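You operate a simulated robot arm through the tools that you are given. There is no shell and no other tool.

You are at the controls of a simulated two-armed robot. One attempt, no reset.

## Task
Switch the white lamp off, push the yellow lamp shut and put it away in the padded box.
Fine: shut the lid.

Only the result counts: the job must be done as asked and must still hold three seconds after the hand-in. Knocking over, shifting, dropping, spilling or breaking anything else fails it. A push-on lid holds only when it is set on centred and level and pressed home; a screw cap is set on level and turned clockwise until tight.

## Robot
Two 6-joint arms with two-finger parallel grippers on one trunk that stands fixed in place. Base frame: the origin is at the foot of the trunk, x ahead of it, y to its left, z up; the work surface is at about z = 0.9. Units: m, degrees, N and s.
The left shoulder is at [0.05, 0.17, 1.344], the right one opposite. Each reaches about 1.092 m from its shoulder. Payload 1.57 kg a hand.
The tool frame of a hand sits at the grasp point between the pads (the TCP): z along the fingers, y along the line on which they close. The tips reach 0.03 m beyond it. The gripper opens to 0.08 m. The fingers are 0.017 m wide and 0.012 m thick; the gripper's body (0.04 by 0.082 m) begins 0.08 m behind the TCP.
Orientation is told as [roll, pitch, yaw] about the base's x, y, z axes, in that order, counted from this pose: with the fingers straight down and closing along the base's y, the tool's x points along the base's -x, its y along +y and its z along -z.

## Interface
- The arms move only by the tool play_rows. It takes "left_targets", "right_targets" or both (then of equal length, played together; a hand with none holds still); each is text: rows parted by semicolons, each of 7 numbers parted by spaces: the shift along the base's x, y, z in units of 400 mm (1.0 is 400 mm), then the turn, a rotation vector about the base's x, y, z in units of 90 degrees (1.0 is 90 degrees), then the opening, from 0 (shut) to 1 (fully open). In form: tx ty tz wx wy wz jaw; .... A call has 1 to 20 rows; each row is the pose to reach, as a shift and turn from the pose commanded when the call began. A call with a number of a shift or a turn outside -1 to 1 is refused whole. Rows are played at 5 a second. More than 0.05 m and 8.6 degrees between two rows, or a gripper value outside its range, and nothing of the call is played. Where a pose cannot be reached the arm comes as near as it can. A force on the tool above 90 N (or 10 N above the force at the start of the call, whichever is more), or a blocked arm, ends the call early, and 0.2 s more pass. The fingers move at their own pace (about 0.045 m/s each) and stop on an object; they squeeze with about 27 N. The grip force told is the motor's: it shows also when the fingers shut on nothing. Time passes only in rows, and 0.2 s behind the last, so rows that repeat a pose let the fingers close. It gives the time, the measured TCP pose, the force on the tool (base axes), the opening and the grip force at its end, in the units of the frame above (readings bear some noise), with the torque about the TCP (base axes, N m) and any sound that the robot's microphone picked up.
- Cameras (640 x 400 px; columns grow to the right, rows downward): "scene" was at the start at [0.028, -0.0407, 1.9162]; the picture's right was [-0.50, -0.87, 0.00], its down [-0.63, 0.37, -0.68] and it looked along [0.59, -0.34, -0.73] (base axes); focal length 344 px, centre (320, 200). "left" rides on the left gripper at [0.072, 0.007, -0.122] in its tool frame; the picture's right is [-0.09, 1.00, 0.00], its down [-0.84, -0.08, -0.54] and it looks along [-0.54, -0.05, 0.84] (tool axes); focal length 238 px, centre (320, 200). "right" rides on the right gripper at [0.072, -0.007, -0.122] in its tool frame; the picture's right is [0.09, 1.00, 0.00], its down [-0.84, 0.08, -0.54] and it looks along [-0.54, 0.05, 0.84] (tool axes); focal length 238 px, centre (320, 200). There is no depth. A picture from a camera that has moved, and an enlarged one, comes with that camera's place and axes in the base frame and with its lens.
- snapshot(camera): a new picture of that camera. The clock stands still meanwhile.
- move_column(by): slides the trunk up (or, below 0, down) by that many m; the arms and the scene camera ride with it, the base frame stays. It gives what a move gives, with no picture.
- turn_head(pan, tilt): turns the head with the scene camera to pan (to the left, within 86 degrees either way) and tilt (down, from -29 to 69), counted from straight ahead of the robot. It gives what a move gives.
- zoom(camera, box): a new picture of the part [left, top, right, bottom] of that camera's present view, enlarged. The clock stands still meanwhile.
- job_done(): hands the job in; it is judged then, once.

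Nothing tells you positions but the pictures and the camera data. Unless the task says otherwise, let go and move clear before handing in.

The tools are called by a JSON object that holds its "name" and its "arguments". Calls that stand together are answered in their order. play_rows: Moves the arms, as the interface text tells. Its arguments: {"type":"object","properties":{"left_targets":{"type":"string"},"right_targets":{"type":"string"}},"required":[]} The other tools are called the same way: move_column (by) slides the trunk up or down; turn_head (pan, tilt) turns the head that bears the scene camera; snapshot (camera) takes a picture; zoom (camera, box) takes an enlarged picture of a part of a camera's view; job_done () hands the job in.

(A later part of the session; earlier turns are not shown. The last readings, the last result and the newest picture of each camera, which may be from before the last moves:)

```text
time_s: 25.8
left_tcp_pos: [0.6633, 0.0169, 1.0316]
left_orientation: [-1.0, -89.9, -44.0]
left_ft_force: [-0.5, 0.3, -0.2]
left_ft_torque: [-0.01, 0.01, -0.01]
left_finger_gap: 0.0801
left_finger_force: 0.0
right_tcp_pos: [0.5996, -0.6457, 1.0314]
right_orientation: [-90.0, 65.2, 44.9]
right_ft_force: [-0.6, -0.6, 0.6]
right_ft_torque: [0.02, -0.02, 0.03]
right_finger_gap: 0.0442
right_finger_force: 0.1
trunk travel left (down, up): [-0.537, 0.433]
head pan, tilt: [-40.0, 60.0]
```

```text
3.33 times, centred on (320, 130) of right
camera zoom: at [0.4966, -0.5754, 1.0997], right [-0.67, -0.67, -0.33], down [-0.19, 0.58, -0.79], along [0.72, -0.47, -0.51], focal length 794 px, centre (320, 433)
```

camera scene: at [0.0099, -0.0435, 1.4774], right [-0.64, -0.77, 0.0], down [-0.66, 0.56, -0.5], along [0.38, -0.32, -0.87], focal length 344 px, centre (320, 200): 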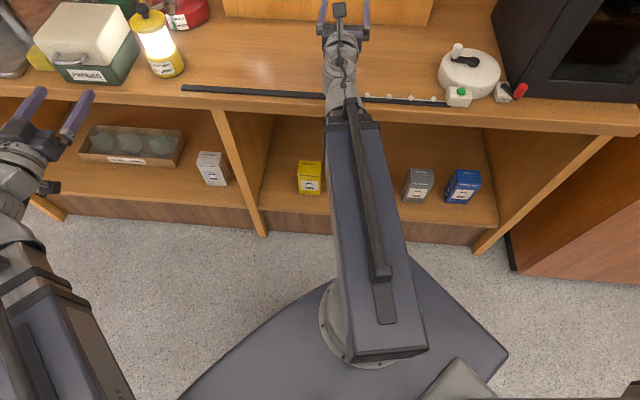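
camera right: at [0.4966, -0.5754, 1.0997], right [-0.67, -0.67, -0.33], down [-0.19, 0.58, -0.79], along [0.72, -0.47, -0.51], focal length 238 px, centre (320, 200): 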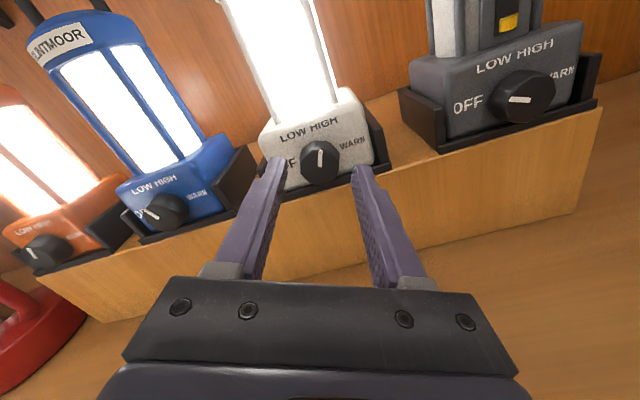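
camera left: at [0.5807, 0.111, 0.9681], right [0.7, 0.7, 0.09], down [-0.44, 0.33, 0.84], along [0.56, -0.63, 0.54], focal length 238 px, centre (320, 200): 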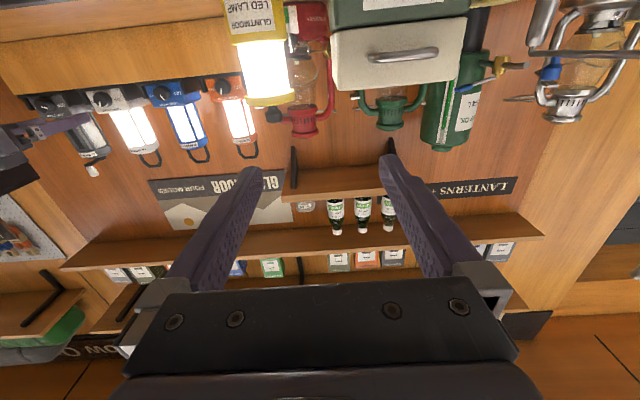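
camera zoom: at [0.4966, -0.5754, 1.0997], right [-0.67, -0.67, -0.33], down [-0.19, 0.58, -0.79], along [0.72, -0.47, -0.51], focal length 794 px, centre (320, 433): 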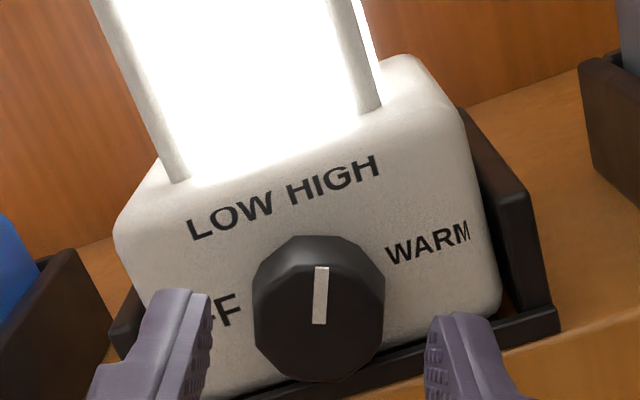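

The knob sits midway between the fingertips. I'll reduce the roll to 20°, narrow the gap to 40 mm and slide the tips around the knob.

{"name": "play_rows", "arguments": {"right_targets": "0.0025 0.0025 0 -0.0393 0.0393 0 0.5; 0.0025 0.0025 0 -0.0393 0.0393 0 0.5; 0.02 -0.016 0 -0.0393 0.0393 0 0.5; 0.04 -0.035 0 -0.0393 0.0393 0 0.5; 0.0598 -0.0548 0 -0.0393 0.0393 0 0.5; 0.0598 -0.0548 0 -0.0393 0.0393 0 0.5"}}

{"name": "zoom", "arguments": {"camera": "right", "box": [230, 70, 410, 190]}}

```text
time_s: 27.2
left_tcp_pos: [0.6628, 0.018, 1.0331]
left_orientation: [-1.0, -90.0, -44.0]
left_ft_force: [-0.5, 0.4, 0.2]
left_ft_torque: [0.02, 0.0, 0.0]
left_finger_gap: 0.08
left_finger_force: 0.0
right_tcp_pos: [0.6218, -0.6666, 1.0319]
right_orientation: [-90.0, 70.4, 44.9]
right_ft_force: [0.3, 0.0, 0.4]
right_ft_torque: [0.0, -0.03, 0.01]
right_finger_gap: 0.0404
right_finger_force: 0.0
trunk travel left (down, up): [-0.537, 0.433]
head pan, tilt: [-40.0, 60.0]
```

```text
3.33 times, centred on (320, 130) of right
camera zoom: at [0.5239, -0.5923, 1.1017], right [-0.69, -0.68, -0.25], down [-0.24, 0.53, -0.81], along [0.69, -0.5, -0.53], focal length 794 px, centre (320, 433)
```

zoom: 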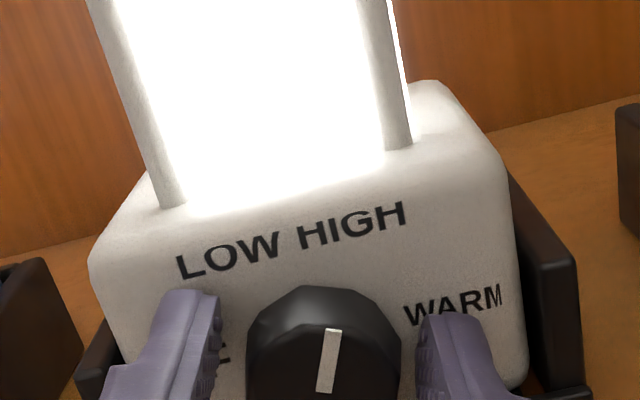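

{"name": "play_rows", "arguments": {"right_targets": "0 0 0 0 0 0 0.2; 0 0 0 0 0 0 0.2; 0 0 0 0 0 0 0.2"}}

{"name": "zoom", "arguments": {"camera": "right", "box": [230, 70, 410, 190]}}

```text
time_s: 28.0
left_tcp_pos: [0.663, 0.0167, 1.0318]
left_orientation: [2.3, -89.8, -47.5]
left_ft_force: [-0.2, -0.1, -0.6]
left_ft_torque: [-0.01, -0.02, -0.03]
left_finger_gap: 0.0797
left_finger_force: 0.1
right_tcp_pos: [0.6227, -0.6655, 1.0322]
right_orientation: [-90.0, 70.4, 44.9]
right_ft_force: [-1.3, -0.8, -1.2]
right_ft_torque: [0.01, -0.01, -0.05]
right_finger_gap: 0.0315
right_finger_force: 26.8
trunk travel left (down, up): [-0.537, 0.433]
head pan, tilt: [-40.0, 60.0]
```

```text
3.33 times, centred on (320, 130) of right
camera zoom: at [0.5238, -0.5924, 1.1017], right [-0.69, -0.68, -0.25], down [-0.24, 0.53, -0.81], along [0.69, -0.5, -0.53], focal length 794 px, centre (320, 433)
```

zoom: 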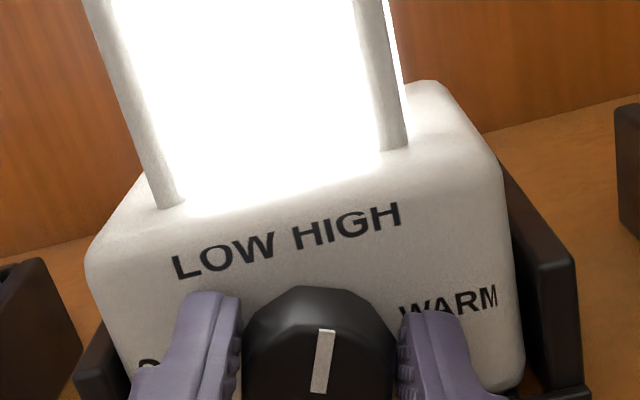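

The knob is gripped (31.5 mm, 27 N) and the lamp hardly moved. Now I'll turn it 40° counter-clockwise.

{"name": "play_rows", "arguments": {"right_targets": "0.0015 0.0015 0 -0.0629 0.0629 0 0.2; 0.003 0.003 0 -0.1257 0.1257 0 0.2; 0.0047 0.0047 0 -0.1886 0.1886 0 0.2; 0.0062 0.0062 0 -0.2514 0.2514 0 0.2; 0.0078 0.0078 0 -0.3143 0.3143 0 0.2; 0.0078 0.0078 0 -0.3143 0.3143 0 0.2"}}

{"name": "zoom", "arguments": {"camera": "right", "box": [230, 70, 410, 190]}}

```text
time_s: 29.4
left_tcp_pos: [0.664, 0.0179, 1.0312]
left_orientation: [-1.2, -89.9, -43.8]
left_ft_force: [-0.4, -0.3, 0.1]
left_ft_torque: [0.0, -0.02, -0.01]
left_finger_gap: 0.0799
left_finger_force: 0.0
right_tcp_pos: [0.6277, -0.6642, 1.0306]
right_orientation: [90.3, 69.4, -134.7]
right_ft_force: [0.1, 1.0, 0.3]
right_ft_torque: [0.28, 0.27, 0.0]
right_finger_gap: 0.0316
right_finger_force: 26.7
trunk travel left (down, up): [-0.537, 0.433]
head pan, tilt: [-40.0, 60.0]
```

```text
3.33 times, centred on (320, 130) of right
camera zoom: at [0.5623, -0.5549, 1.0965], right [-0.64, -0.64, 0.44], down [-0.64, 0.12, -0.76], along [0.43, -0.76, -0.49], focal length 794 px, centre (320, 433)
```

zoom: 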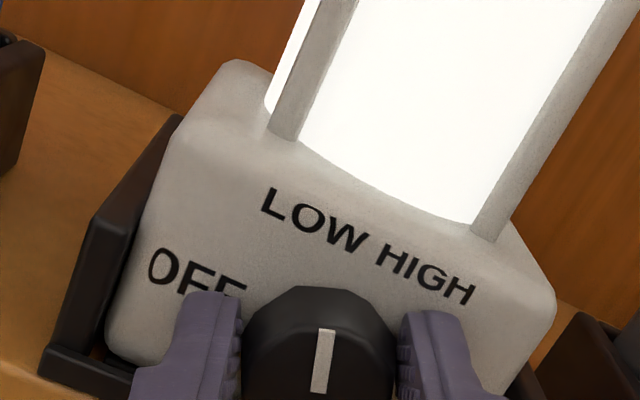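

The knob moved with the fingers to LOW. I'll open, roll back 40°, and check before the second stroke.

{"name": "play_rows", "arguments": {"right_targets": "0 0 0 0 0 0 0.5; 0 0 0 0 0 0 0.5; -0.0015 -0.0015 0 0.0629 -0.0629 0 0.5; -0.003 -0.003 0 0.1257 -0.1257 0 0.5; -0.0047 -0.0047 0 0.1886 -0.1886 0 0.5; -0.0062 -0.0062 0 0.2514 -0.2514 0 0.5; -0.0078 -0.0078 0 0.3143 -0.3143 0 0.5; -0.0078 -0.0078 0 0.3143 -0.3143 0 0.5"}}

{"name": "zoom", "arguments": {"camera": "right", "box": [230, 70, 410, 190]}}

```text
time_s: 31.2
left_tcp_pos: [0.6635, 0.0182, 1.031]
left_orientation: [-1.1, -89.8, -44.0]
left_ft_force: [-0.1, 0.0, 0.2]
left_ft_torque: [0.03, 0.01, 0.0]
left_finger_gap: 0.0801
left_finger_force: 0.1
right_tcp_pos: [0.6221, -0.6667, 1.0317]
right_orientation: [-90.0, 70.3, 44.9]
right_ft_force: [-0.1, -0.6, -1.6]
right_ft_torque: [0.03, -0.01, 0.0]
right_finger_gap: 0.0401
right_finger_force: 0.0
trunk travel left (down, up): [-0.537, 0.433]
head pan, tilt: [-40.0, 60.0]
```

```text
3.33 times, centred on (320, 130) of right
camera zoom: at [0.5233, -0.593, 1.1016], right [-0.69, -0.68, -0.25], down [-0.23, 0.53, -0.81], along [0.69, -0.5, -0.53], focal length 794 px, centre (320, 433)
```

zoom: 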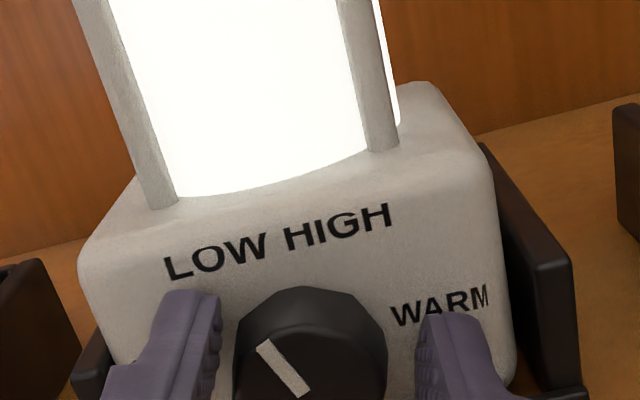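

The pointer is at LOW now and the lamp has slid about 2–3 mm in its tray. I'll re-centre on the knob, grip, and make the second 40° turn to OFF.

{"name": "play_rows", "arguments": {"right_targets": "0.0044 0.0044 0 0 0 0 0.5; 0.0044 0.0044 0 0 0 0 0.2; 0.0044 0.0044 0 0 0 0 0.2; 0.0044 0.0044 0 0 0 0 0.2; 0.0056 0.0056 0 -0.0629 0.0629 0 0.2; 0.0068 0.0068 0 -0.1257 0.1257 0 0.2; 0.0082 0.0082 0 -0.1886 0.1886 0 0.2; 0.0095 0.0095 0 -0.2514 0.2514 0 0.2; 0.0108 0.0108 0 -0.3143 0.3143 0 0.2; 0.0108 0.0108 0 -0.3143 0.3143 0 0.2"}}

{"name": "zoom", "arguments": {"camera": "right", "box": [230, 70, 410, 190]}}

```text
time_s: 33.4
left_tcp_pos: [0.6632, 0.0172, 1.031]
left_orientation: [10.7, -89.8, -55.6]
left_ft_force: [0.9, -0.6, 0.8]
left_ft_torque: [0.05, 0.02, -0.03]
left_finger_gap: 0.08
left_finger_force: 0.1
right_tcp_pos: [0.6272, -0.663, 1.0319]
right_orientation: [89.9, 69.6, -135.0]
right_ft_force: [-4.1, -3.5, 0.2]
right_ft_torque: [0.17, 0.26, -0.17]
right_finger_gap: 0.0315
right_finger_force: 26.7
trunk travel left (down, up): [-0.537, 0.433]
head pan, tilt: [-40.0, 60.0]
```

```text
3.33 times, centred on (320, 130) of right
camera zoom: at [0.5624, -0.5545, 1.0965], right [-0.64, -0.64, 0.44], down [-0.64, 0.13, -0.76], along [0.43, -0.76, -0.49], focal length 794 px, centre (320, 433)
```

zoom: 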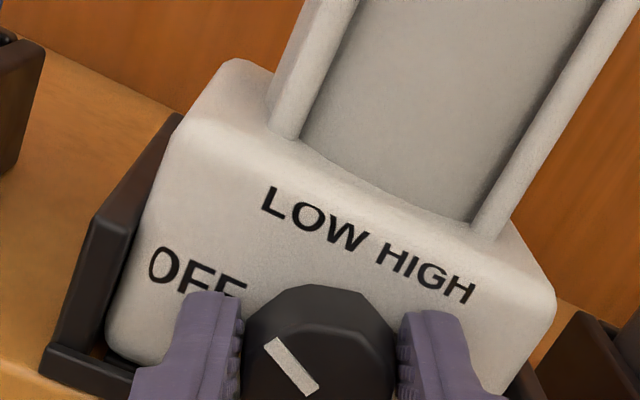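

The white lamp is off with the pointer at OFF. I'll open and withdraw straight back, then check it.

{"name": "play_rows", "arguments": {"right_targets": "0 0 0 0 0 0 0.5; 0 0 0 0 0 0 0.5; -0.02 0.02 0 0 0 0 0.5; -0.05 0.05 0 0 0 0 0.5; -0.09 0.09 0 0.0629 -0.0629 0 0.5; -0.13 0.13 0 0.1257 -0.1257 0 0.5; -0.17 0.17 0 0.1571 -0.1571 0 0.5; -0.17 0.17 0 0.1571 -0.1571 0 0.5"}}

{"name": "snapshot", "arguments": {"camera": "right"}}

{"name": "zoom", "arguments": {"camera": "right", "box": [260, 60, 400, 160]}}

```text
time_s: 35.2
left_tcp_pos: [0.6634, 0.0165, 1.0316]
left_orientation: [-1.3, -89.8, -43.7]
left_ft_force: [0.3, -0.4, 0.0]
left_ft_torque: [0.01, -0.01, 0.0]
left_finger_gap: 0.0802
left_finger_force: 0.0
right_tcp_pos: [0.5592, -0.5961, 1.0317]
right_orientation: [92.6, 89.6, -132.4]
right_ft_force: [0.4, 0.8, -0.5]
right_ft_torque: [0.01, 0.03, 0.01]
right_finger_gap: 0.0402
right_finger_force: 0.1
trunk travel left (down, up): [-0.537, 0.433]
head pan, tilt: [-40.0, 60.0]
```

```text
taken
camera right: at [0.4782, -0.5042, 1.1036], right [-0.7, -0.7, 0.1], down [-0.44, 0.33, -0.84], along [0.56, -0.63, -0.54], focal length 238 px, centre (320, 200)
```

right: 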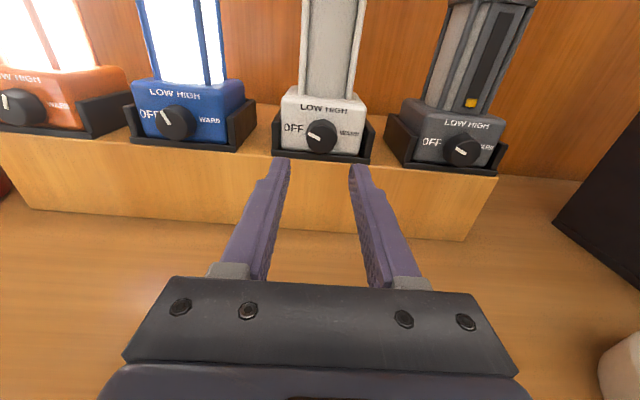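

```text
4.00 times, centred on (330, 110) of right
camera zoom: at [0.4782, -0.5042, 1.1036], right [-0.7, -0.7, 0.1], down [-0.44, 0.33, -0.84], along [0.56, -0.63, -0.54], focal length 953 px, centre (280, 560)
```

zoom: 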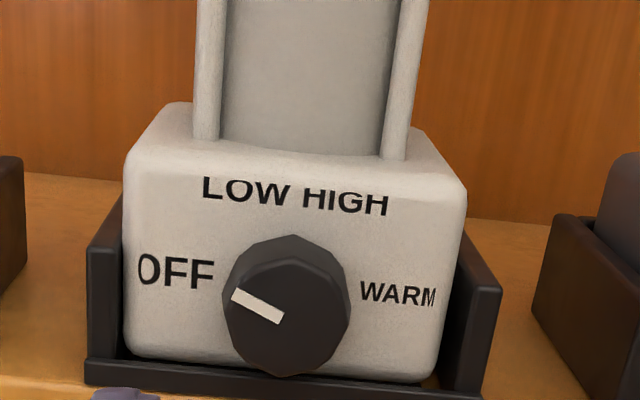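

The white lamp is done: OFF. Next is the lid, whose handle bar I now place at depth 0.612, s 0.573, z 0.984. I'll park the right hand pointing upward clear of the table, and roll the left hand 90° so its fingers close vertically around the bar.

{"name": "play_rows", "arguments": {"right_targets": "-0.0103 0.0024 0.0718 -0.0589 -0.0589 0 0.5; -0.0273 0.0115 0.1423 -0.1179 -0.1179 0 0.5; -0.0506 0.0269 0.2105 -0.1768 -0.1768 0 0.5; -0.0801 0.0484 0.275 -0.2357 -0.2357 0 0.5; -0.1153 0.0757 0.3348 -0.2946 -0.2946 0 0.5; -0.1559 0.1084 0.3889 -0.3536 -0.3536 0 0.5; -0.2011 0.1457 0.4364 -0.4125 -0.4125 0 0.5; -0.2505 0.1872 0.4763 -0.4714 -0.4714 0 0.5; -0.3031 0.2319 0.5081 -0.5303 -0.5303 0 0.5; -0.3583 0.2791 0.5312 -0.5893 -0.5893 0 0.5; -0.4151 0.328 0.5453 -0.6482 -0.6482 0 0.5; -0.4729 0.3779 0.55 -0.7071 -0.7071 0 0.5; -0.4729 0.3779 0.55 -0.7071 -0.7071 0 0.5", "left_targets": "0 0 0 0.0589 -0.0589 0 1; 0 0 0 0.1179 -0.1179 0 1; 0 0 0 0.1768 -0.1768 0 1; 0 0 0 0.2357 -0.2357 0 1; 0 0 0 0.2946 -0.2946 0 1; 0 0 0 0.3536 -0.3536 0 1; 0 0 0 0.4125 -0.4125 0 1; 0 0 0 0.4714 -0.4714 0 1; 0 0 0 0.5303 -0.5303 0 1; 0 0 0 0.5893 -0.5893 0 1; 0 0 0 0.6482 -0.6482 0 1; 0 0 0 0.7071 -0.7071 0 1; 0 0 0 0.7071 -0.7071 0 1"}}

{"name": "snapshot", "arguments": {"camera": "left"}}

{"name": "snapshot", "arguments": {"camera": "scene"}}

```text
time_s: 38.0
left_tcp_pos: [0.6638, 0.0153, 1.0255]
left_orientation: [88.0, -5.6, -134.6]
left_ft_force: [0.2, 0.7, 0.1]
left_ft_torque: [-0.02, 0.01, 0.0]
left_finger_gap: 0.08
left_finger_force: 0.0
left hand out of reach, approached as far as the arm can: row 12, 13
right_tcp_pos: [0.369, -0.4423, 1.2442]
right_orientation: [-164.3, 3.5, -44.8]
right_ft_force: [0.0, 0.2, -0.9]
right_ft_torque: [0.02, 0.05, 0.0]
right_finger_gap: 0.0402
right_finger_force: 0.1
right hand out of reach, approached as far as the arm can: row 4, 5, 6, 7, 8, 9, 10, 11, 12, 13
trunk travel left (down, up): [-0.537, 0.433]
head pan, tilt: [-40.0, 60.0]
```

```text
taken
camera left: at [0.6276, 0.1533, 1.0273], right [0.03, -0.02, 1.0], down [-0.98, -0.22, 0.02], along [0.21, -0.98, -0.03], focal length 238 px, centre (320, 200)
```

left: 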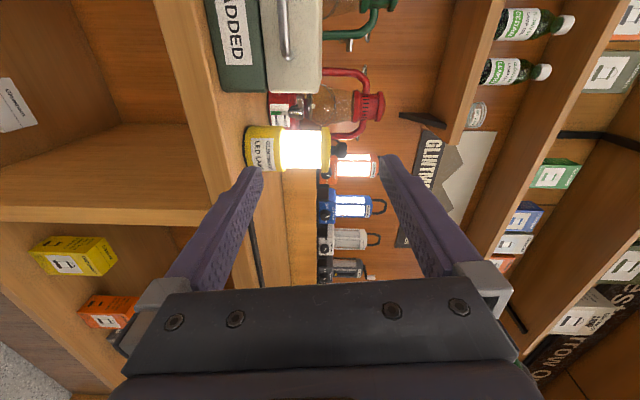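

```text
taken
camera scene: at [0.01, -0.0434, 1.4774], right [-0.64, -0.77, 0.0], down [-0.66, 0.56, -0.5], along [0.38, -0.32, -0.87], focal length 344 px, centre (320, 200)
```

scene: 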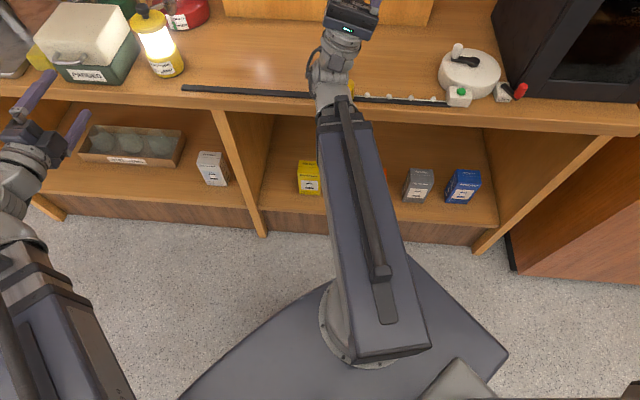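

The left roll hit a limit at 84° this way, so the opposite side should give more freedom. I'll roll the left hand back the other way in two calls so its camera ends on the right-hand side.

{"name": "play_rows", "arguments": {"left_targets": "0 0 0 -0.062 0.062 0 1; 0 0 0 -0.124 0.124 0 1; 0 0 0 -0.186 0.186 0 1; 0 0 0 -0.249 0.249 0 1; 0 0 0 -0.311 0.311 0 1; 0 0 0 -0.373 0.373 0 1; 0 0 0 -0.435 0.435 0 1; 0 0 0 -0.497 0.497 0 1; 0 0 0 -0.559 0.559 0 1; 0 0 0 -0.622 0.622 0 1; 0 0 0 -0.684 0.684 0 1; 0 0 0 -0.684 0.684 0 1"}}

{"name": "play_rows", "arguments": {"left_targets": "0 0 0 -0.062 0.062 0 1; 0 0 0 -0.124 0.124 0 1; 0 0 0 -0.186 0.186 0 1; 0 0 0 -0.249 0.249 0 1; 0 0 0 -0.311 0.311 0 1; 0 0 0 -0.373 0.373 0 1; 0 0 0 -0.435 0.435 0 1; 0 0 0 -0.497 0.497 0 1; 0 0 0 -0.559 0.559 0 1; 0 0 0 -0.622 0.622 0 1; 0 0 0 -0.684 0.684 0 1; 0 0 0 -0.684 0.684 0 1"}}

{"name": "snapshot", "arguments": {"camera": "left"}}

```text
time_s: 40.6
left_tcp_pos: [0.664, 0.0155, 1.0307]
left_orientation: [-81.9, -87.2, 35.0]
left_ft_force: [0.1, -0.1, -0.2]
left_ft_torque: [0.05, 0.01, 0.01]
left_finger_gap: 0.08
left_finger_force: 0.1
left hand out of reach, approached as far as the arm can: row 8, 9, 10, 11, 12
right_tcp_pos: [0.3691, -0.4423, 1.2431]
right_orientation: [-164.3, 3.6, -44.9]
right_ft_force: [-1.0, 0.2, 0.4]
right_ft_torque: [-0.01, -0.02, 0.0]
right_finger_gap: 0.04
right_finger_force: 0.0
trunk travel left (down, up): [-0.537, 0.433]
head pan, tilt: [-40.0, 60.0]
```

```text
time_s: 43.2
left_tcp_pos: [0.6634, 0.0151, 1.039]
left_orientation: [-91.9, -0.1, 44.7]
left_ft_force: [0.0, 0.5, 0.6]
left_ft_torque: [0.03, -0.01, -0.01]
left_finger_gap: 0.0799
left_finger_force: 0.0
left hand out of reach, approached as far as the arm can: row 4, 5, 6, 7, 8, 9, 10, 11, 12
right_tcp_pos: [0.3695, -0.442, 1.2432]
right_orientation: [-164.3, 3.6, -45.0]
right_ft_force: [0.0, -0.3, 0.2]
right_ft_torque: [0.04, 0.0, 0.01]
right_finger_gap: 0.04
right_finger_force: 0.0
trunk travel left (down, up): [-0.537, 0.433]
head pan, tilt: [-40.0, 60.0]
```

```text
taken
camera left: at [0.5266, 0.0521, 1.0272], right [0.09, 0.04, -0.99], down [0.21, 0.97, 0.06], along [0.97, -0.22, 0.08], focal length 238 px, centre (320, 200)
```

left: 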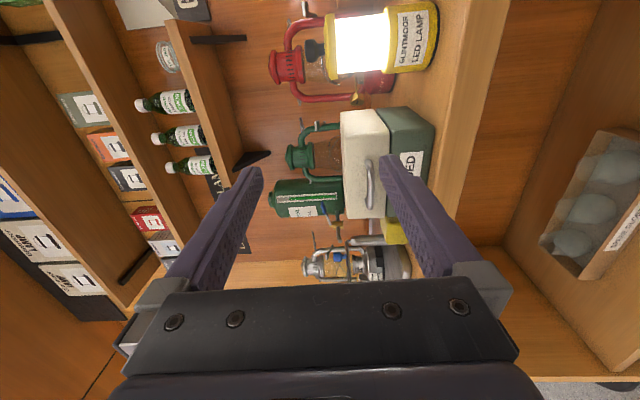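

{"name": "play_rows", "arguments": {"left_targets": "0 0 -0.018 0.0149 0.0149 0 1; 0 0 -0.018 0.0149 0.0149 0 1"}}

{"name": "zoom", "arguments": {"camera": "left", "box": [300, 80, 460, 240]}}

{"name": "zoom", "arguments": {"camera": "scene", "box": [0, 0, 200, 120]}}

```text
time_s: 43.8
left_tcp_pos: [0.6627, 0.013, 1.0318]
left_orientation: [-89.8, -0.2, 44.6]
left_ft_force: [-0.3, 0.4, -0.1]
left_ft_torque: [-0.04, 0.01, 0.01]
left_finger_gap: 0.0801
left_finger_force: 0.0
right_tcp_pos: [0.3694, -0.4415, 1.2437]
right_orientation: [-164.3, 3.6, -44.9]
right_ft_force: [-0.2, -1.6, -0.1]
right_ft_torque: [0.0, 0.02, 0.01]
right_finger_gap: 0.0402
right_finger_force: 0.0
trunk travel left (down, up): [-0.537, 0.433]
head pan, tilt: [-40.0, 60.0]
```

```text
2.50 times, centred on (380, 160) of left
camera zoom: at [0.5261, 0.0518, 1.024], right [0.07, 0.07, -1.0], down [0.22, 0.97, 0.08], along [0.97, -0.22, 0.05], focal length 596 px, centre (170, 300)
```

zoom: 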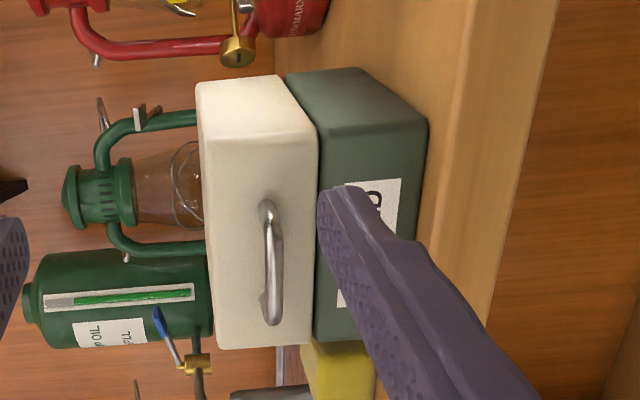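

```text
3.20 times, centred on (100, 60) of scene
camera zoom: at [0.01, -0.0436, 1.4774], right [-0.64, -0.77, 0.0], down [-0.66, 0.56, -0.5], along [0.38, -0.32, -0.87], focal length 1101 px, centre (1024, 648)
```

zoom: 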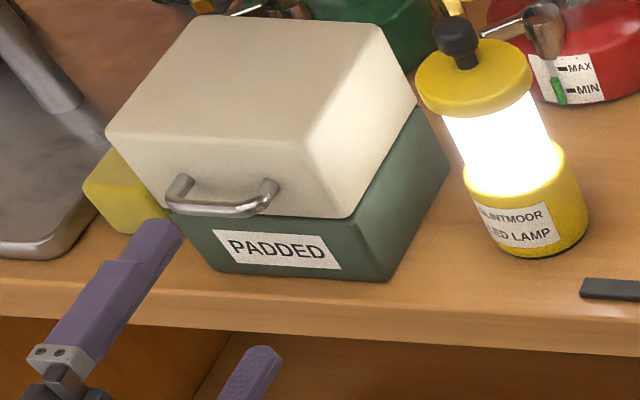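

The bar is at z≈0.982, s≈0.570. I'll lower the trunk 5 cm, then bring the open left fingers around the bar.

{"name": "move_column", "arguments": {"by": -0.03}}

{"name": "move_column", "arguments": {"by": -0.02}}

{"name": "play_rows", "arguments": {"left_targets": "0.082 -0.017 0 0 0 0 1; 0.165 -0.034 0 0 0 0 1; 0.247 -0.051 0 0 0 0 1; 0.32 -0.068 0 0 0 0 1; 0.37 -0.077 0 0 0 0 1; 0.37 -0.077 0 0 0 0 1"}}

{"name": "snapshot", "arguments": {"camera": "left"}}

{"name": "snapshot", "arguments": {"camera": "scene"}}

```text
time_s: 44.5
left_tcp_pos: [0.6626, 0.0148, 1.0013]
left_orientation: [-89.9, -0.4, 44.6]
left_ft_force: [0.0, 0.6, -0.5]
left_ft_torque: [0.02, 0.02, 0.0]
left_finger_gap: 0.0799
left_finger_force: 0.1
right_tcp_pos: [0.369, -0.442, 1.2128]
right_orientation: [-164.3, 3.5, -44.9]
right_ft_force: [0.2, -0.8, 0.5]
right_ft_torque: [0.01, 0.01, -0.01]
right_finger_gap: 0.0399
right_finger_force: 0.0
trunk travel left (down, up): [-0.507, 0.463]
head pan, tilt: [-40.0, 60.0]
```

```text
time_s: 45.2
left_tcp_pos: [0.663, 0.0142, 0.9808]
left_orientation: [-90.0, -0.3, 44.6]
left_ft_force: [-0.3, 0.0, 0.2]
left_ft_torque: [-0.02, 0.05, 0.01]
left_finger_gap: 0.0799
left_finger_force: 0.0
right_tcp_pos: [0.3689, -0.4423, 1.1941]
right_orientation: [-164.3, 3.7, -44.9]
right_ft_force: [-0.9, -0.9, 0.6]
right_ft_torque: [0.02, -0.01, 0.06]
right_finger_gap: 0.0401
right_finger_force: 0.0
trunk travel left (down, up): [-0.487, 0.483]
head pan, tilt: [-40.0, 60.0]
```

```text
time_s: 46.6
left_tcp_pos: [0.8105, -0.0171, 0.9813]
left_orientation: [-90.0, -0.3, 44.6]
left_ft_force: [0.0, -0.6, -0.1]
left_ft_torque: [-0.01, 0.01, 0.02]
left_finger_gap: 0.08
left_finger_force: 0.0
right_tcp_pos: [0.3687, -0.4416, 1.1932]
right_orientation: [-164.3, 3.6, -44.9]
right_ft_force: [0.4, -0.3, -0.9]
right_ft_torque: [0.0, 0.0, 0.02]
right_finger_gap: 0.0401
right_finger_force: 0.2
trunk travel left (down, up): [-0.487, 0.483]
head pan, tilt: [-40.0, 60.0]
```

```text
taken
camera left: at [0.6741, 0.0201, 0.974], right [0.07, 0.07, -1.0], down [0.22, 0.97, 0.08], along [0.97, -0.22, 0.05], focal length 238 px, centre (320, 200)
```

left: 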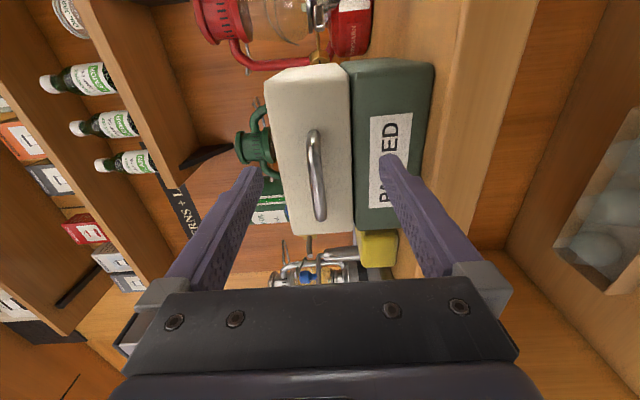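

```text
taken
camera scene: at [0.01, -0.0436, 1.4274], right [-0.64, -0.77, 0.0], down [-0.66, 0.56, -0.5], along [0.38, -0.32, -0.87], focal length 344 px, centre (320, 200)
```

scene: 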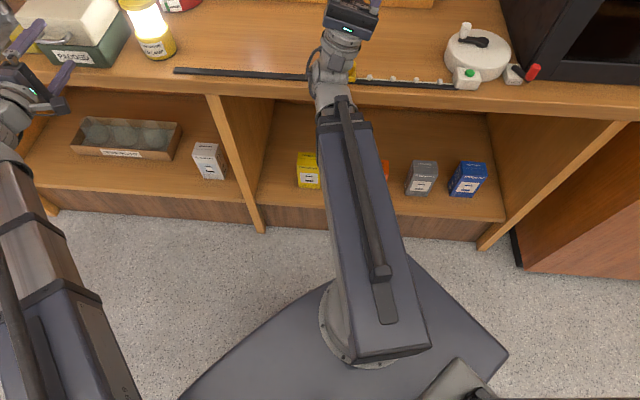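

The fingers straddle the bar well. I'll move in 16 mm more and close on it.

{"name": "play_rows", "arguments": {"left_targets": "0.015 -0.014 0 0 0 0 1; 0.03 -0.027 0 0 0 0 1; 0.03 -0.027 0 0 0 0 0.5; 0.03 -0.027 0 0 0 0 0.2; 0.03 -0.027 0 0 0 0 0; 0.03 -0.027 0 0 0 0 0; 0.03 -0.027 0 0 0 0 0; 0.03 -0.027 0 0 0 0 0"}}

{"name": "snapshot", "arguments": {"camera": "left"}}

```text
time_s: 48.4
left_tcp_pos: [0.8228, -0.0267, 0.9837]
left_orientation: [-90.1, -0.2, 44.6]
left_ft_force: [9.4, -1.7, 25.2]
left_ft_torque: [-0.26, -0.19, -0.08]
left_finger_gap: 0.0099
left_finger_force: 27.5
right_tcp_pos: [0.3666, -0.4415, 1.1943]
right_orientation: [-164.2, 3.6, -44.9]
right_ft_force: [0.2, -0.3, -0.4]
right_ft_torque: [0.01, 0.05, 0.01]
right_finger_gap: 0.0398
right_finger_force: 0.0
trunk travel left (down, up): [-0.487, 0.483]
head pan, tilt: [-40.0, 60.0]
```

```text
taken
camera left: at [0.6861, 0.0102, 0.9754], right [0.07, 0.07, -1.0], down [0.21, 0.97, 0.08], along [0.97, -0.22, 0.05], focal length 238 px, centre (320, 200)
```

left: 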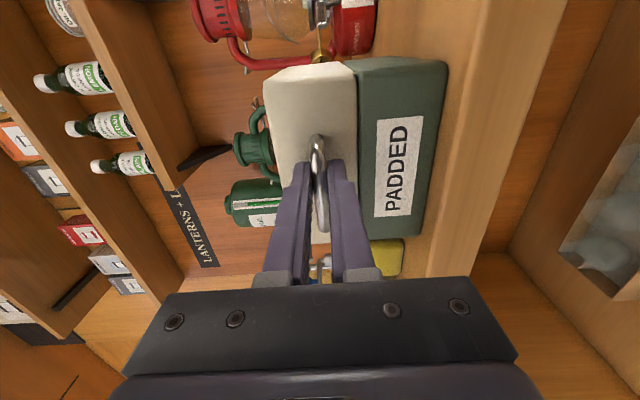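

The bar is gripped (10 mm). I'll lift in small steps and read the force to learn how the lid moves.

{"name": "move_column", "arguments": {"by": 0.006}}

{"name": "move_column", "arguments": {"by": 0.011}}

{"name": "zoom", "arguments": {"camera": "left", "box": [220, 40, 480, 220]}}

{"name": "zoom", "arguments": {"camera": "scene", "box": [0, 0, 200, 120]}}

```text
time_s: 49.0
left_tcp_pos: [0.823, -0.0268, 0.9879]
left_orientation: [-89.8, -0.3, 44.5]
left_ft_force: [3.5, -1.3, -2.0]
left_ft_torque: [-0.02, 0.12, 0.12]
left_finger_gap: 0.0098
left_finger_force: 27.9
right_tcp_pos: [0.3691, -0.4414, 1.1985]
right_orientation: [-164.3, 3.5, -44.9]
right_ft_force: [0.0, -0.1, 0.2]
right_ft_torque: [-0.02, -0.02, 0.0]
right_finger_gap: 0.0402
right_finger_force: 0.1
trunk travel left (down, up): [-0.493, 0.477]
head pan, tilt: [-40.0, 60.0]
```

```text
time_s: 49.5
left_tcp_pos: [0.825, -0.0292, 0.9978]
left_orientation: [-90.0, -0.3, 44.5]
left_ft_force: [10.4, -8.7, -4.2]
left_ft_torque: [-0.05, 0.05, 0.02]
left_finger_gap: 0.0095
left_finger_force: 28.5
right_tcp_pos: [0.3695, -0.4428, 1.2104]
right_orientation: [-164.2, 3.8, -44.9]
right_ft_force: [-0.4, -0.8, 1.3]
right_ft_torque: [0.03, 0.0, -0.02]
right_finger_gap: 0.0398
right_finger_force: 0.1
trunk travel left (down, up): [-0.504, 0.466]
head pan, tilt: [-40.0, 60.0]
```

```text
2.22 times, centred on (350, 130) of left
camera zoom: at [0.6879, 0.0087, 0.9901], right [0.07, 0.07, -1.0], down [0.22, 0.97, 0.08], along [0.97, -0.22, 0.05], focal length 530 px, centre (253, 356)
```

zoom: 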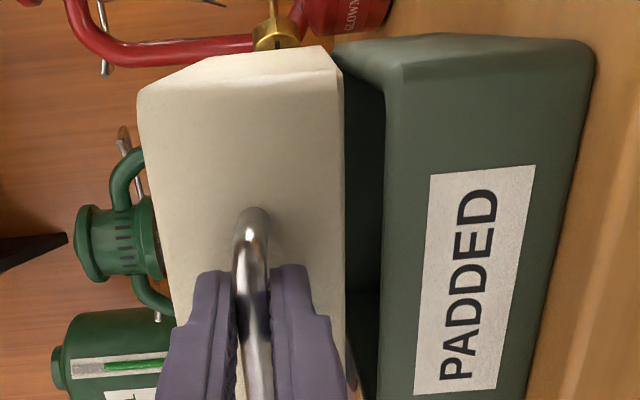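

```text
3.20 times, centred on (100, 60) of scene
camera zoom: at [0.0117, -0.0446, 1.4443], right [-0.64, -0.77, 0.0], down [-0.66, 0.56, -0.5], along [0.38, -0.32, -0.87], focal length 1101 px, centre (1024, 648)
```

zoom: 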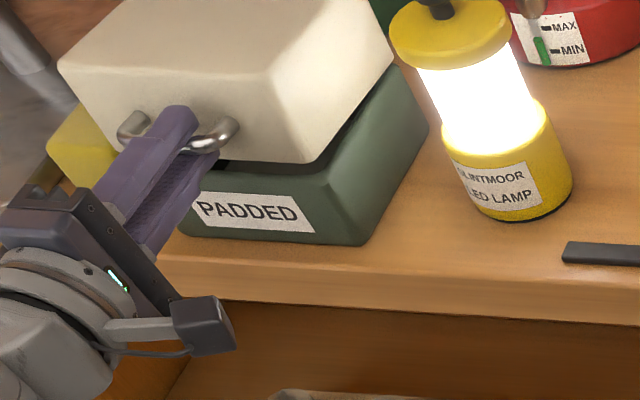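

The lid is hinged at the back as I modelled, and it's light. I'll continue along the arc, alternating small forward moves and trunk raises.

{"name": "play_rows", "arguments": {"left_targets": "0.0106 -0.0106 0 0 0 0 0"}}

{"name": "move_column", "arguments": {"by": 0.0155}}

{"name": "play_rows", "arguments": {"left_targets": "0.0088 -0.0088 0 0 0 0 0"}}

{"name": "move_column", "arguments": {"by": 0.0136}}

{"name": "play_rows", "arguments": {"left_targets": "0.0124 -0.0124 0 0 0 0 0"}}

{"name": "move_column", "arguments": {"by": 0.013}}

{"name": "zoom", "arguments": {"camera": "left", "box": [220, 40, 480, 220]}}

```text
time_s: 50.0
left_tcp_pos: [0.8252, -0.0297, 1.0006]
left_orientation: [-90.1, -0.2, 44.6]
left_ft_force: [-7.9, 5.9, 0.9]
left_ft_torque: [0.0, 0.07, -0.65]
left_finger_gap: 0.0096
left_finger_force: 28.4
right_tcp_pos: [0.3687, -0.4399, 1.211]
right_orientation: [-164.3, 3.5, -44.9]
right_ft_force: [-0.3, 0.1, -0.2]
right_ft_torque: [-0.01, -0.02, -0.02]
right_finger_gap: 0.0401
right_finger_force: 0.0
trunk travel left (down, up): [-0.504, 0.466]
head pan, tilt: [-40.0, 60.0]
```

```text
time_s: 50.6
left_tcp_pos: [0.8275, -0.0321, 1.0143]
left_orientation: [-90.0, -0.3, 44.5]
left_ft_force: [4.4, -5.3, -2.0]
left_ft_torque: [-0.04, -0.1, 0.21]
left_finger_gap: 0.0095
left_finger_force: 28.1
right_tcp_pos: [0.3704, -0.4438, 1.2264]
right_orientation: [-164.3, 3.6, -44.8]
right_ft_force: [0.0, -0.1, 0.3]
right_ft_torque: [-0.02, -0.01, -0.02]
right_finger_gap: 0.0401
right_finger_force: 0.0
trunk travel left (down, up): [-0.52, 0.45]
head pan, tilt: [-40.0, 60.0]
```

```text
time_s: 51.0
left_tcp_pos: [0.8283, -0.0323, 1.017]
left_orientation: [-90.1, -0.2, 44.6]
left_ft_force: [-8.9, 7.6, 4.1]
left_ft_torque: [-0.03, -0.03, -0.78]
left_finger_gap: 0.0094
left_finger_force: 28.3
right_tcp_pos: [0.3681, -0.4405, 1.2267]
right_orientation: [-164.2, 3.6, -44.8]
right_ft_force: [-0.3, -1.1, -0.5]
right_ft_torque: [0.03, -0.01, 0.0]
right_finger_gap: 0.04
right_finger_force: 0.1
trunk travel left (down, up): [-0.52, 0.45]
head pan, tilt: [-40.0, 60.0]
```

```text
time_s: 51.6
left_tcp_pos: [0.832, -0.0365, 1.0267]
left_orientation: [-90.0, -0.3, 44.6]
left_ft_force: [5.3, -4.5, -3.1]
left_ft_torque: [0.02, -0.04, 0.29]
left_finger_gap: 0.0095
left_finger_force: 27.8
right_tcp_pos: [0.3703, -0.4437, 1.2386]
right_orientation: [-164.3, 3.6, -44.9]
right_ft_force: [-0.6, 0.9, -0.8]
right_ft_torque: [-0.01, 0.0, 0.0]
right_finger_gap: 0.0401
right_finger_force: 0.0
trunk travel left (down, up): [-0.533, 0.437]
head pan, tilt: [-40.0, 60.0]
```

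```text
time_s: 52.0
left_tcp_pos: [0.8331, -0.0366, 1.0296]
left_orientation: [-90.2, -0.3, 44.6]
left_ft_force: [-13.8, 10.5, 7.9]
left_ft_torque: [-0.03, -0.08, -0.67]
left_finger_gap: 0.0096
left_finger_force: 28.1
right_tcp_pos: [0.3668, -0.4405, 1.2408]
right_orientation: [-164.2, 3.5, -45.0]
right_ft_force: [1.0, 1.0, -0.6]
right_ft_torque: [-0.01, -0.03, -0.02]
right_finger_gap: 0.04
right_finger_force: 0.2
trunk travel left (down, up): [-0.533, 0.437]
head pan, tilt: [-40.0, 60.0]
```

```text
time_s: 52.6
left_tcp_pos: [0.8361, -0.0424, 1.0411]
left_orientation: [-89.9, -0.2, 44.5]
left_ft_force: [1.0, -3.4, -1.4]
left_ft_torque: [-0.01, -0.1, 0.13]
left_finger_gap: 0.0094
left_finger_force: 27.7
right_tcp_pos: [0.3698, -0.4425, 1.2524]
right_orientation: [-164.3, 3.5, -44.8]
right_ft_force: [0.0, 0.2, -0.5]
right_ft_torque: [0.04, -0.01, 0.0]
right_finger_gap: 0.0399
right_finger_force: 0.0
trunk travel left (down, up): [-0.546, 0.424]
head pan, tilt: [-40.0, 60.0]
```

```text
2.22 times, centred on (350, 130) of left
camera zoom: at [0.7003, -0.0037, 1.0328], right [0.07, 0.07, -1.0], down [0.22, 0.97, 0.08], along [0.97, -0.22, 0.05], focal length 530 px, centre (253, 356)
```

zoom: 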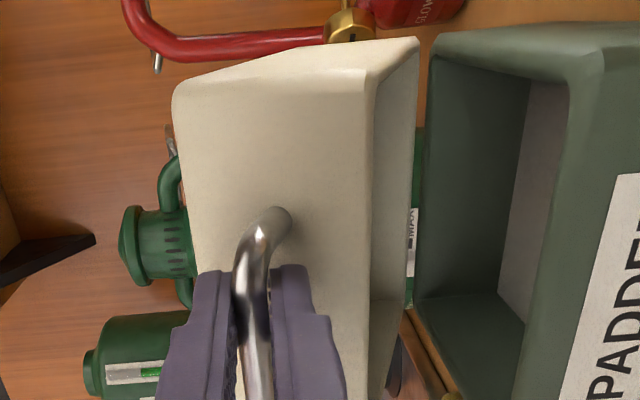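

{"name": "turn_head", "arguments": {"pan": -15, "tilt": 40}}

{"name": "snapshot", "arguments": {"camera": "scene"}}

```text
time_s: 53.5
left_tcp_pos: [0.8372, -0.0403, 1.0403]
left_orientation: [-89.9, -0.3, 44.6]
left_ft_force: [5.0, -7.9, -5.2]
left_ft_torque: [0.09, -0.02, -0.05]
left_finger_gap: 0.0095
left_finger_force: 28.4
right_tcp_pos: [0.3703, -0.4424, 1.2516]
right_orientation: [-164.3, 3.8, -44.9]
right_ft_force: [-0.2, 0.0, -0.3]
right_ft_torque: [-0.01, 0.0, 0.0]
right_finger_gap: 0.0402
right_finger_force: 0.0
trunk travel left (down, up): [-0.546, 0.424]
head pan, tilt: [-15.0, 40.0]
```

```text
taken
camera scene: at [0.0422, -0.0238, 1.5131], right [-0.26, -0.97, 0.0], down [-0.62, 0.17, -0.77], along [0.74, -0.2, -0.64], focal length 344 px, centre (320, 200)
```

scene: 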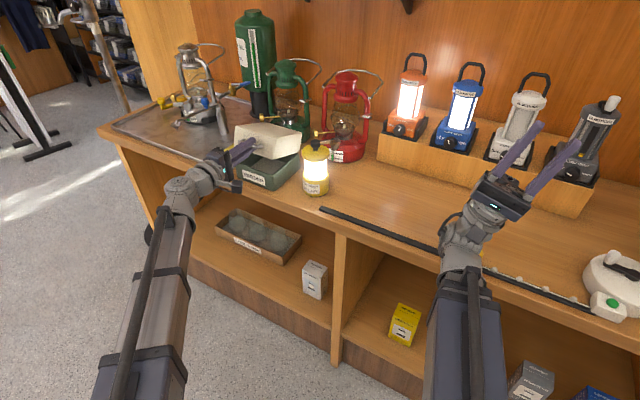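

{"name": "zoom", "arguments": {"camera": "scene", "box": [190, 100, 350, 210]}}

```text
3.64 times, centred on (270, 155) of scene
camera zoom: at [0.0422, -0.0238, 1.5131], right [-0.26, -0.97, 0.0], down [-0.62, 0.17, -0.77], along [0.74, -0.2, -0.64], focal length 1251 px, centre (502, 364)
```

zoom: 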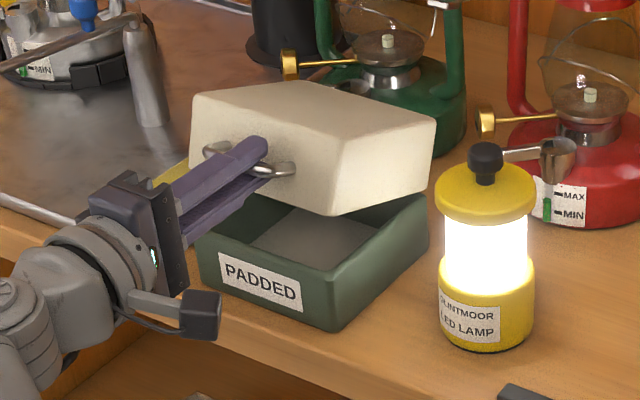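

The lid tilts on its rear hinge and the box hasn't moved; it's an empty padded tray inside. I'll keep following the arc in finer steps to keep the forces low.

{"name": "play_rows", "arguments": {"left_targets": "0.0097 -0.0097 0 0 0 0 0"}}

{"name": "move_column", "arguments": {"by": 0.007}}

{"name": "play_rows", "arguments": {"left_targets": "0.008 -0.008 0 0 0 0 0"}}

{"name": "move_column", "arguments": {"by": 0.007}}

{"name": "play_rows", "arguments": {"left_targets": "0.0097 -0.0097 0 0 0 0 0"}}

{"name": "move_column", "arguments": {"by": 0.007}}

{"name": "play_rows", "arguments": {"left_targets": "0.0097 -0.0097 0 0 0 0 0"}}

{"name": "move_column", "arguments": {"by": 0.007}}

{"name": "zoom", "arguments": {"camera": "scene", "box": [190, 80, 350, 210]}}

```text
time_s: 53.9
left_tcp_pos: [0.8386, -0.0419, 1.0418]
left_orientation: [-90.1, -0.2, 44.6]
left_ft_force: [-6.9, 3.3, 4.8]
left_ft_torque: [0.1, -0.05, -0.61]
left_finger_gap: 0.0098
left_finger_force: 28.5
right_tcp_pos: [0.3679, -0.4413, 1.2542]
right_orientation: [-164.2, 3.6, -44.9]
right_ft_force: [0.0, 0.5, -0.3]
right_ft_torque: [-0.01, -0.01, 0.01]
right_finger_gap: 0.0398
right_finger_force: 0.0
trunk travel left (down, up): [-0.546, 0.424]
head pan, tilt: [-15.0, 40.0]
```

```text
time_s: 54.5
left_tcp_pos: [0.8418, -0.0438, 1.0485]
left_orientation: [-90.1, -0.3, 44.7]
left_ft_force: [0.2, -3.3, -1.8]
left_ft_torque: [0.03, -0.13, 0.16]
left_finger_gap: 0.0095
left_finger_force: 27.9
right_tcp_pos: [0.3694, -0.4419, 1.2592]
right_orientation: [-164.3, 3.6, -44.9]
right_ft_force: [-0.6, -0.8, -0.2]
right_ft_torque: [-0.01, 0.02, 0.05]
right_finger_gap: 0.04
right_finger_force: 0.1
trunk travel left (down, up): [-0.553, 0.417]
head pan, tilt: [-15.0, 40.0]
```

```text
time_s: 54.9
left_tcp_pos: [0.8411, -0.0442, 1.0492]
left_orientation: [-90.2, -0.2, 44.6]
left_ft_force: [-9.4, 3.9, 5.3]
left_ft_torque: [0.09, -0.12, -0.51]
left_finger_gap: 0.0091
left_finger_force: 28.1
right_tcp_pos: [0.3674, -0.4418, 1.2601]
right_orientation: [-164.2, 3.7, -44.9]
right_ft_force: [-0.5, 0.6, 0.0]
right_ft_torque: [-0.02, 0.0, -0.03]
right_finger_gap: 0.0402
right_finger_force: 0.1
trunk travel left (down, up): [-0.553, 0.417]
head pan, tilt: [-15.0, 40.0]
```

```text
time_s: 55.4
left_tcp_pos: [0.8422, -0.0463, 1.0545]
left_orientation: [-89.9, -0.3, 44.5]
left_ft_force: [2.0, -4.3, -2.9]
left_ft_torque: [0.05, -0.1, 0.11]
left_finger_gap: 0.0096
left_finger_force: 28.0
right_tcp_pos: [0.3692, -0.4419, 1.2668]
right_orientation: [-164.3, 3.6, -44.9]
right_ft_force: [-0.6, -0.1, -0.3]
right_ft_torque: [-0.02, -0.03, 0.02]
right_finger_gap: 0.0401
right_finger_force: 0.1
trunk travel left (down, up): [-0.56, 0.41]
head pan, tilt: [-15.0, 40.0]
```

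```text
time_s: 55.8
left_tcp_pos: [0.8443, -0.0481, 1.0572]
left_orientation: [-90.2, -0.2, 44.6]
left_ft_force: [-8.0, 6.3, 6.6]
left_ft_torque: [0.08, -0.11, -0.7]
left_finger_gap: 0.0095
left_finger_force: 28.5
right_tcp_pos: [0.3663, -0.4422, 1.2665]
right_orientation: [-164.3, 3.6, -45.0]
right_ft_force: [0.0, 0.4, -0.5]
right_ft_torque: [0.03, 0.03, 0.02]
right_finger_gap: 0.0399
right_finger_force: 0.1
trunk travel left (down, up): [-0.56, 0.41]
head pan, tilt: [-15.0, 40.0]
```

```text
time_s: 56.4
left_tcp_pos: [0.8467, -0.0519, 1.0626]
left_orientation: [-90.0, -0.3, 44.6]
left_ft_force: [1.4, -3.3, -2.1]
left_ft_torque: [0.1, -0.13, 0.17]
left_finger_gap: 0.0095
left_finger_force: 27.8
right_tcp_pos: [0.3688, -0.4417, 1.2722]
right_orientation: [-164.3, 3.7, -44.9]
right_ft_force: [-0.2, 0.0, 0.5]
right_ft_torque: [-0.02, 0.02, -0.02]
right_finger_gap: 0.04
right_finger_force: 0.1
trunk travel left (down, up): [-0.567, 0.403]
head pan, tilt: [-15.0, 40.0]
```

```text
time_s: 56.8
left_tcp_pos: [0.8473, -0.0501, 1.0644]
left_orientation: [-90.2, -0.2, 44.7]
left_ft_force: [-8.3, 5.2, 6.7]
left_ft_torque: [0.06, -0.15, -0.68]
left_finger_gap: 0.0095
left_finger_force: 27.4
right_tcp_pos: [0.3677, -0.4408, 1.2749]
right_orientation: [-164.2, 3.5, -44.9]
right_ft_force: [-0.6, -0.1, 0.0]
right_ft_torque: [0.02, -0.01, -0.02]
right_finger_gap: 0.0399
right_finger_force: 0.1
trunk travel left (down, up): [-0.567, 0.403]
head pan, tilt: [-15.0, 40.0]
```

```text
time_s: 57.3
left_tcp_pos: [0.8511, -0.0551, 1.0689]
left_orientation: [-89.8, -0.3, 44.6]
left_ft_force: [1.9, -3.9, -2.1]
left_ft_torque: [0.1, -0.13, 0.2]
left_finger_gap: 0.0095
left_finger_force: 27.3
right_tcp_pos: [0.3689, -0.4423, 1.2799]
right_orientation: [-164.3, 3.6, -44.9]
right_ft_force: [-0.8, -0.6, 0.0]
right_ft_torque: [0.01, 0.0, -0.01]
right_finger_gap: 0.04
right_finger_force: 0.1
trunk travel left (down, up): [-0.574, 0.396]
head pan, tilt: [-15.0, 40.0]
```

```text
3.08 times, centred on (270, 145) of scene
camera zoom: at [0.0417, -0.0234, 1.5411], right [-0.26, -0.97, 0.0], down [-0.62, 0.17, -0.77], along [0.74, -0.2, -0.64], focal length 1058 px, centre (474, 369)
```

zoom: 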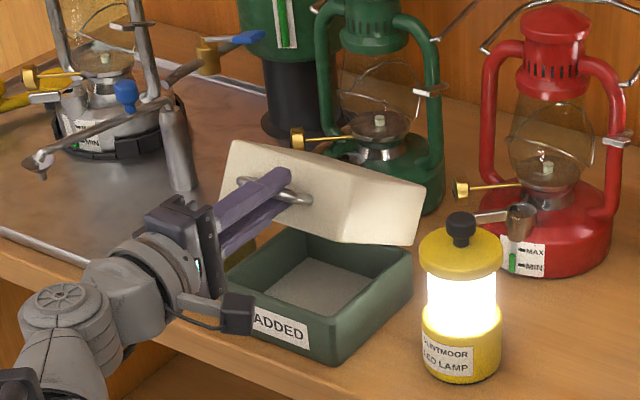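

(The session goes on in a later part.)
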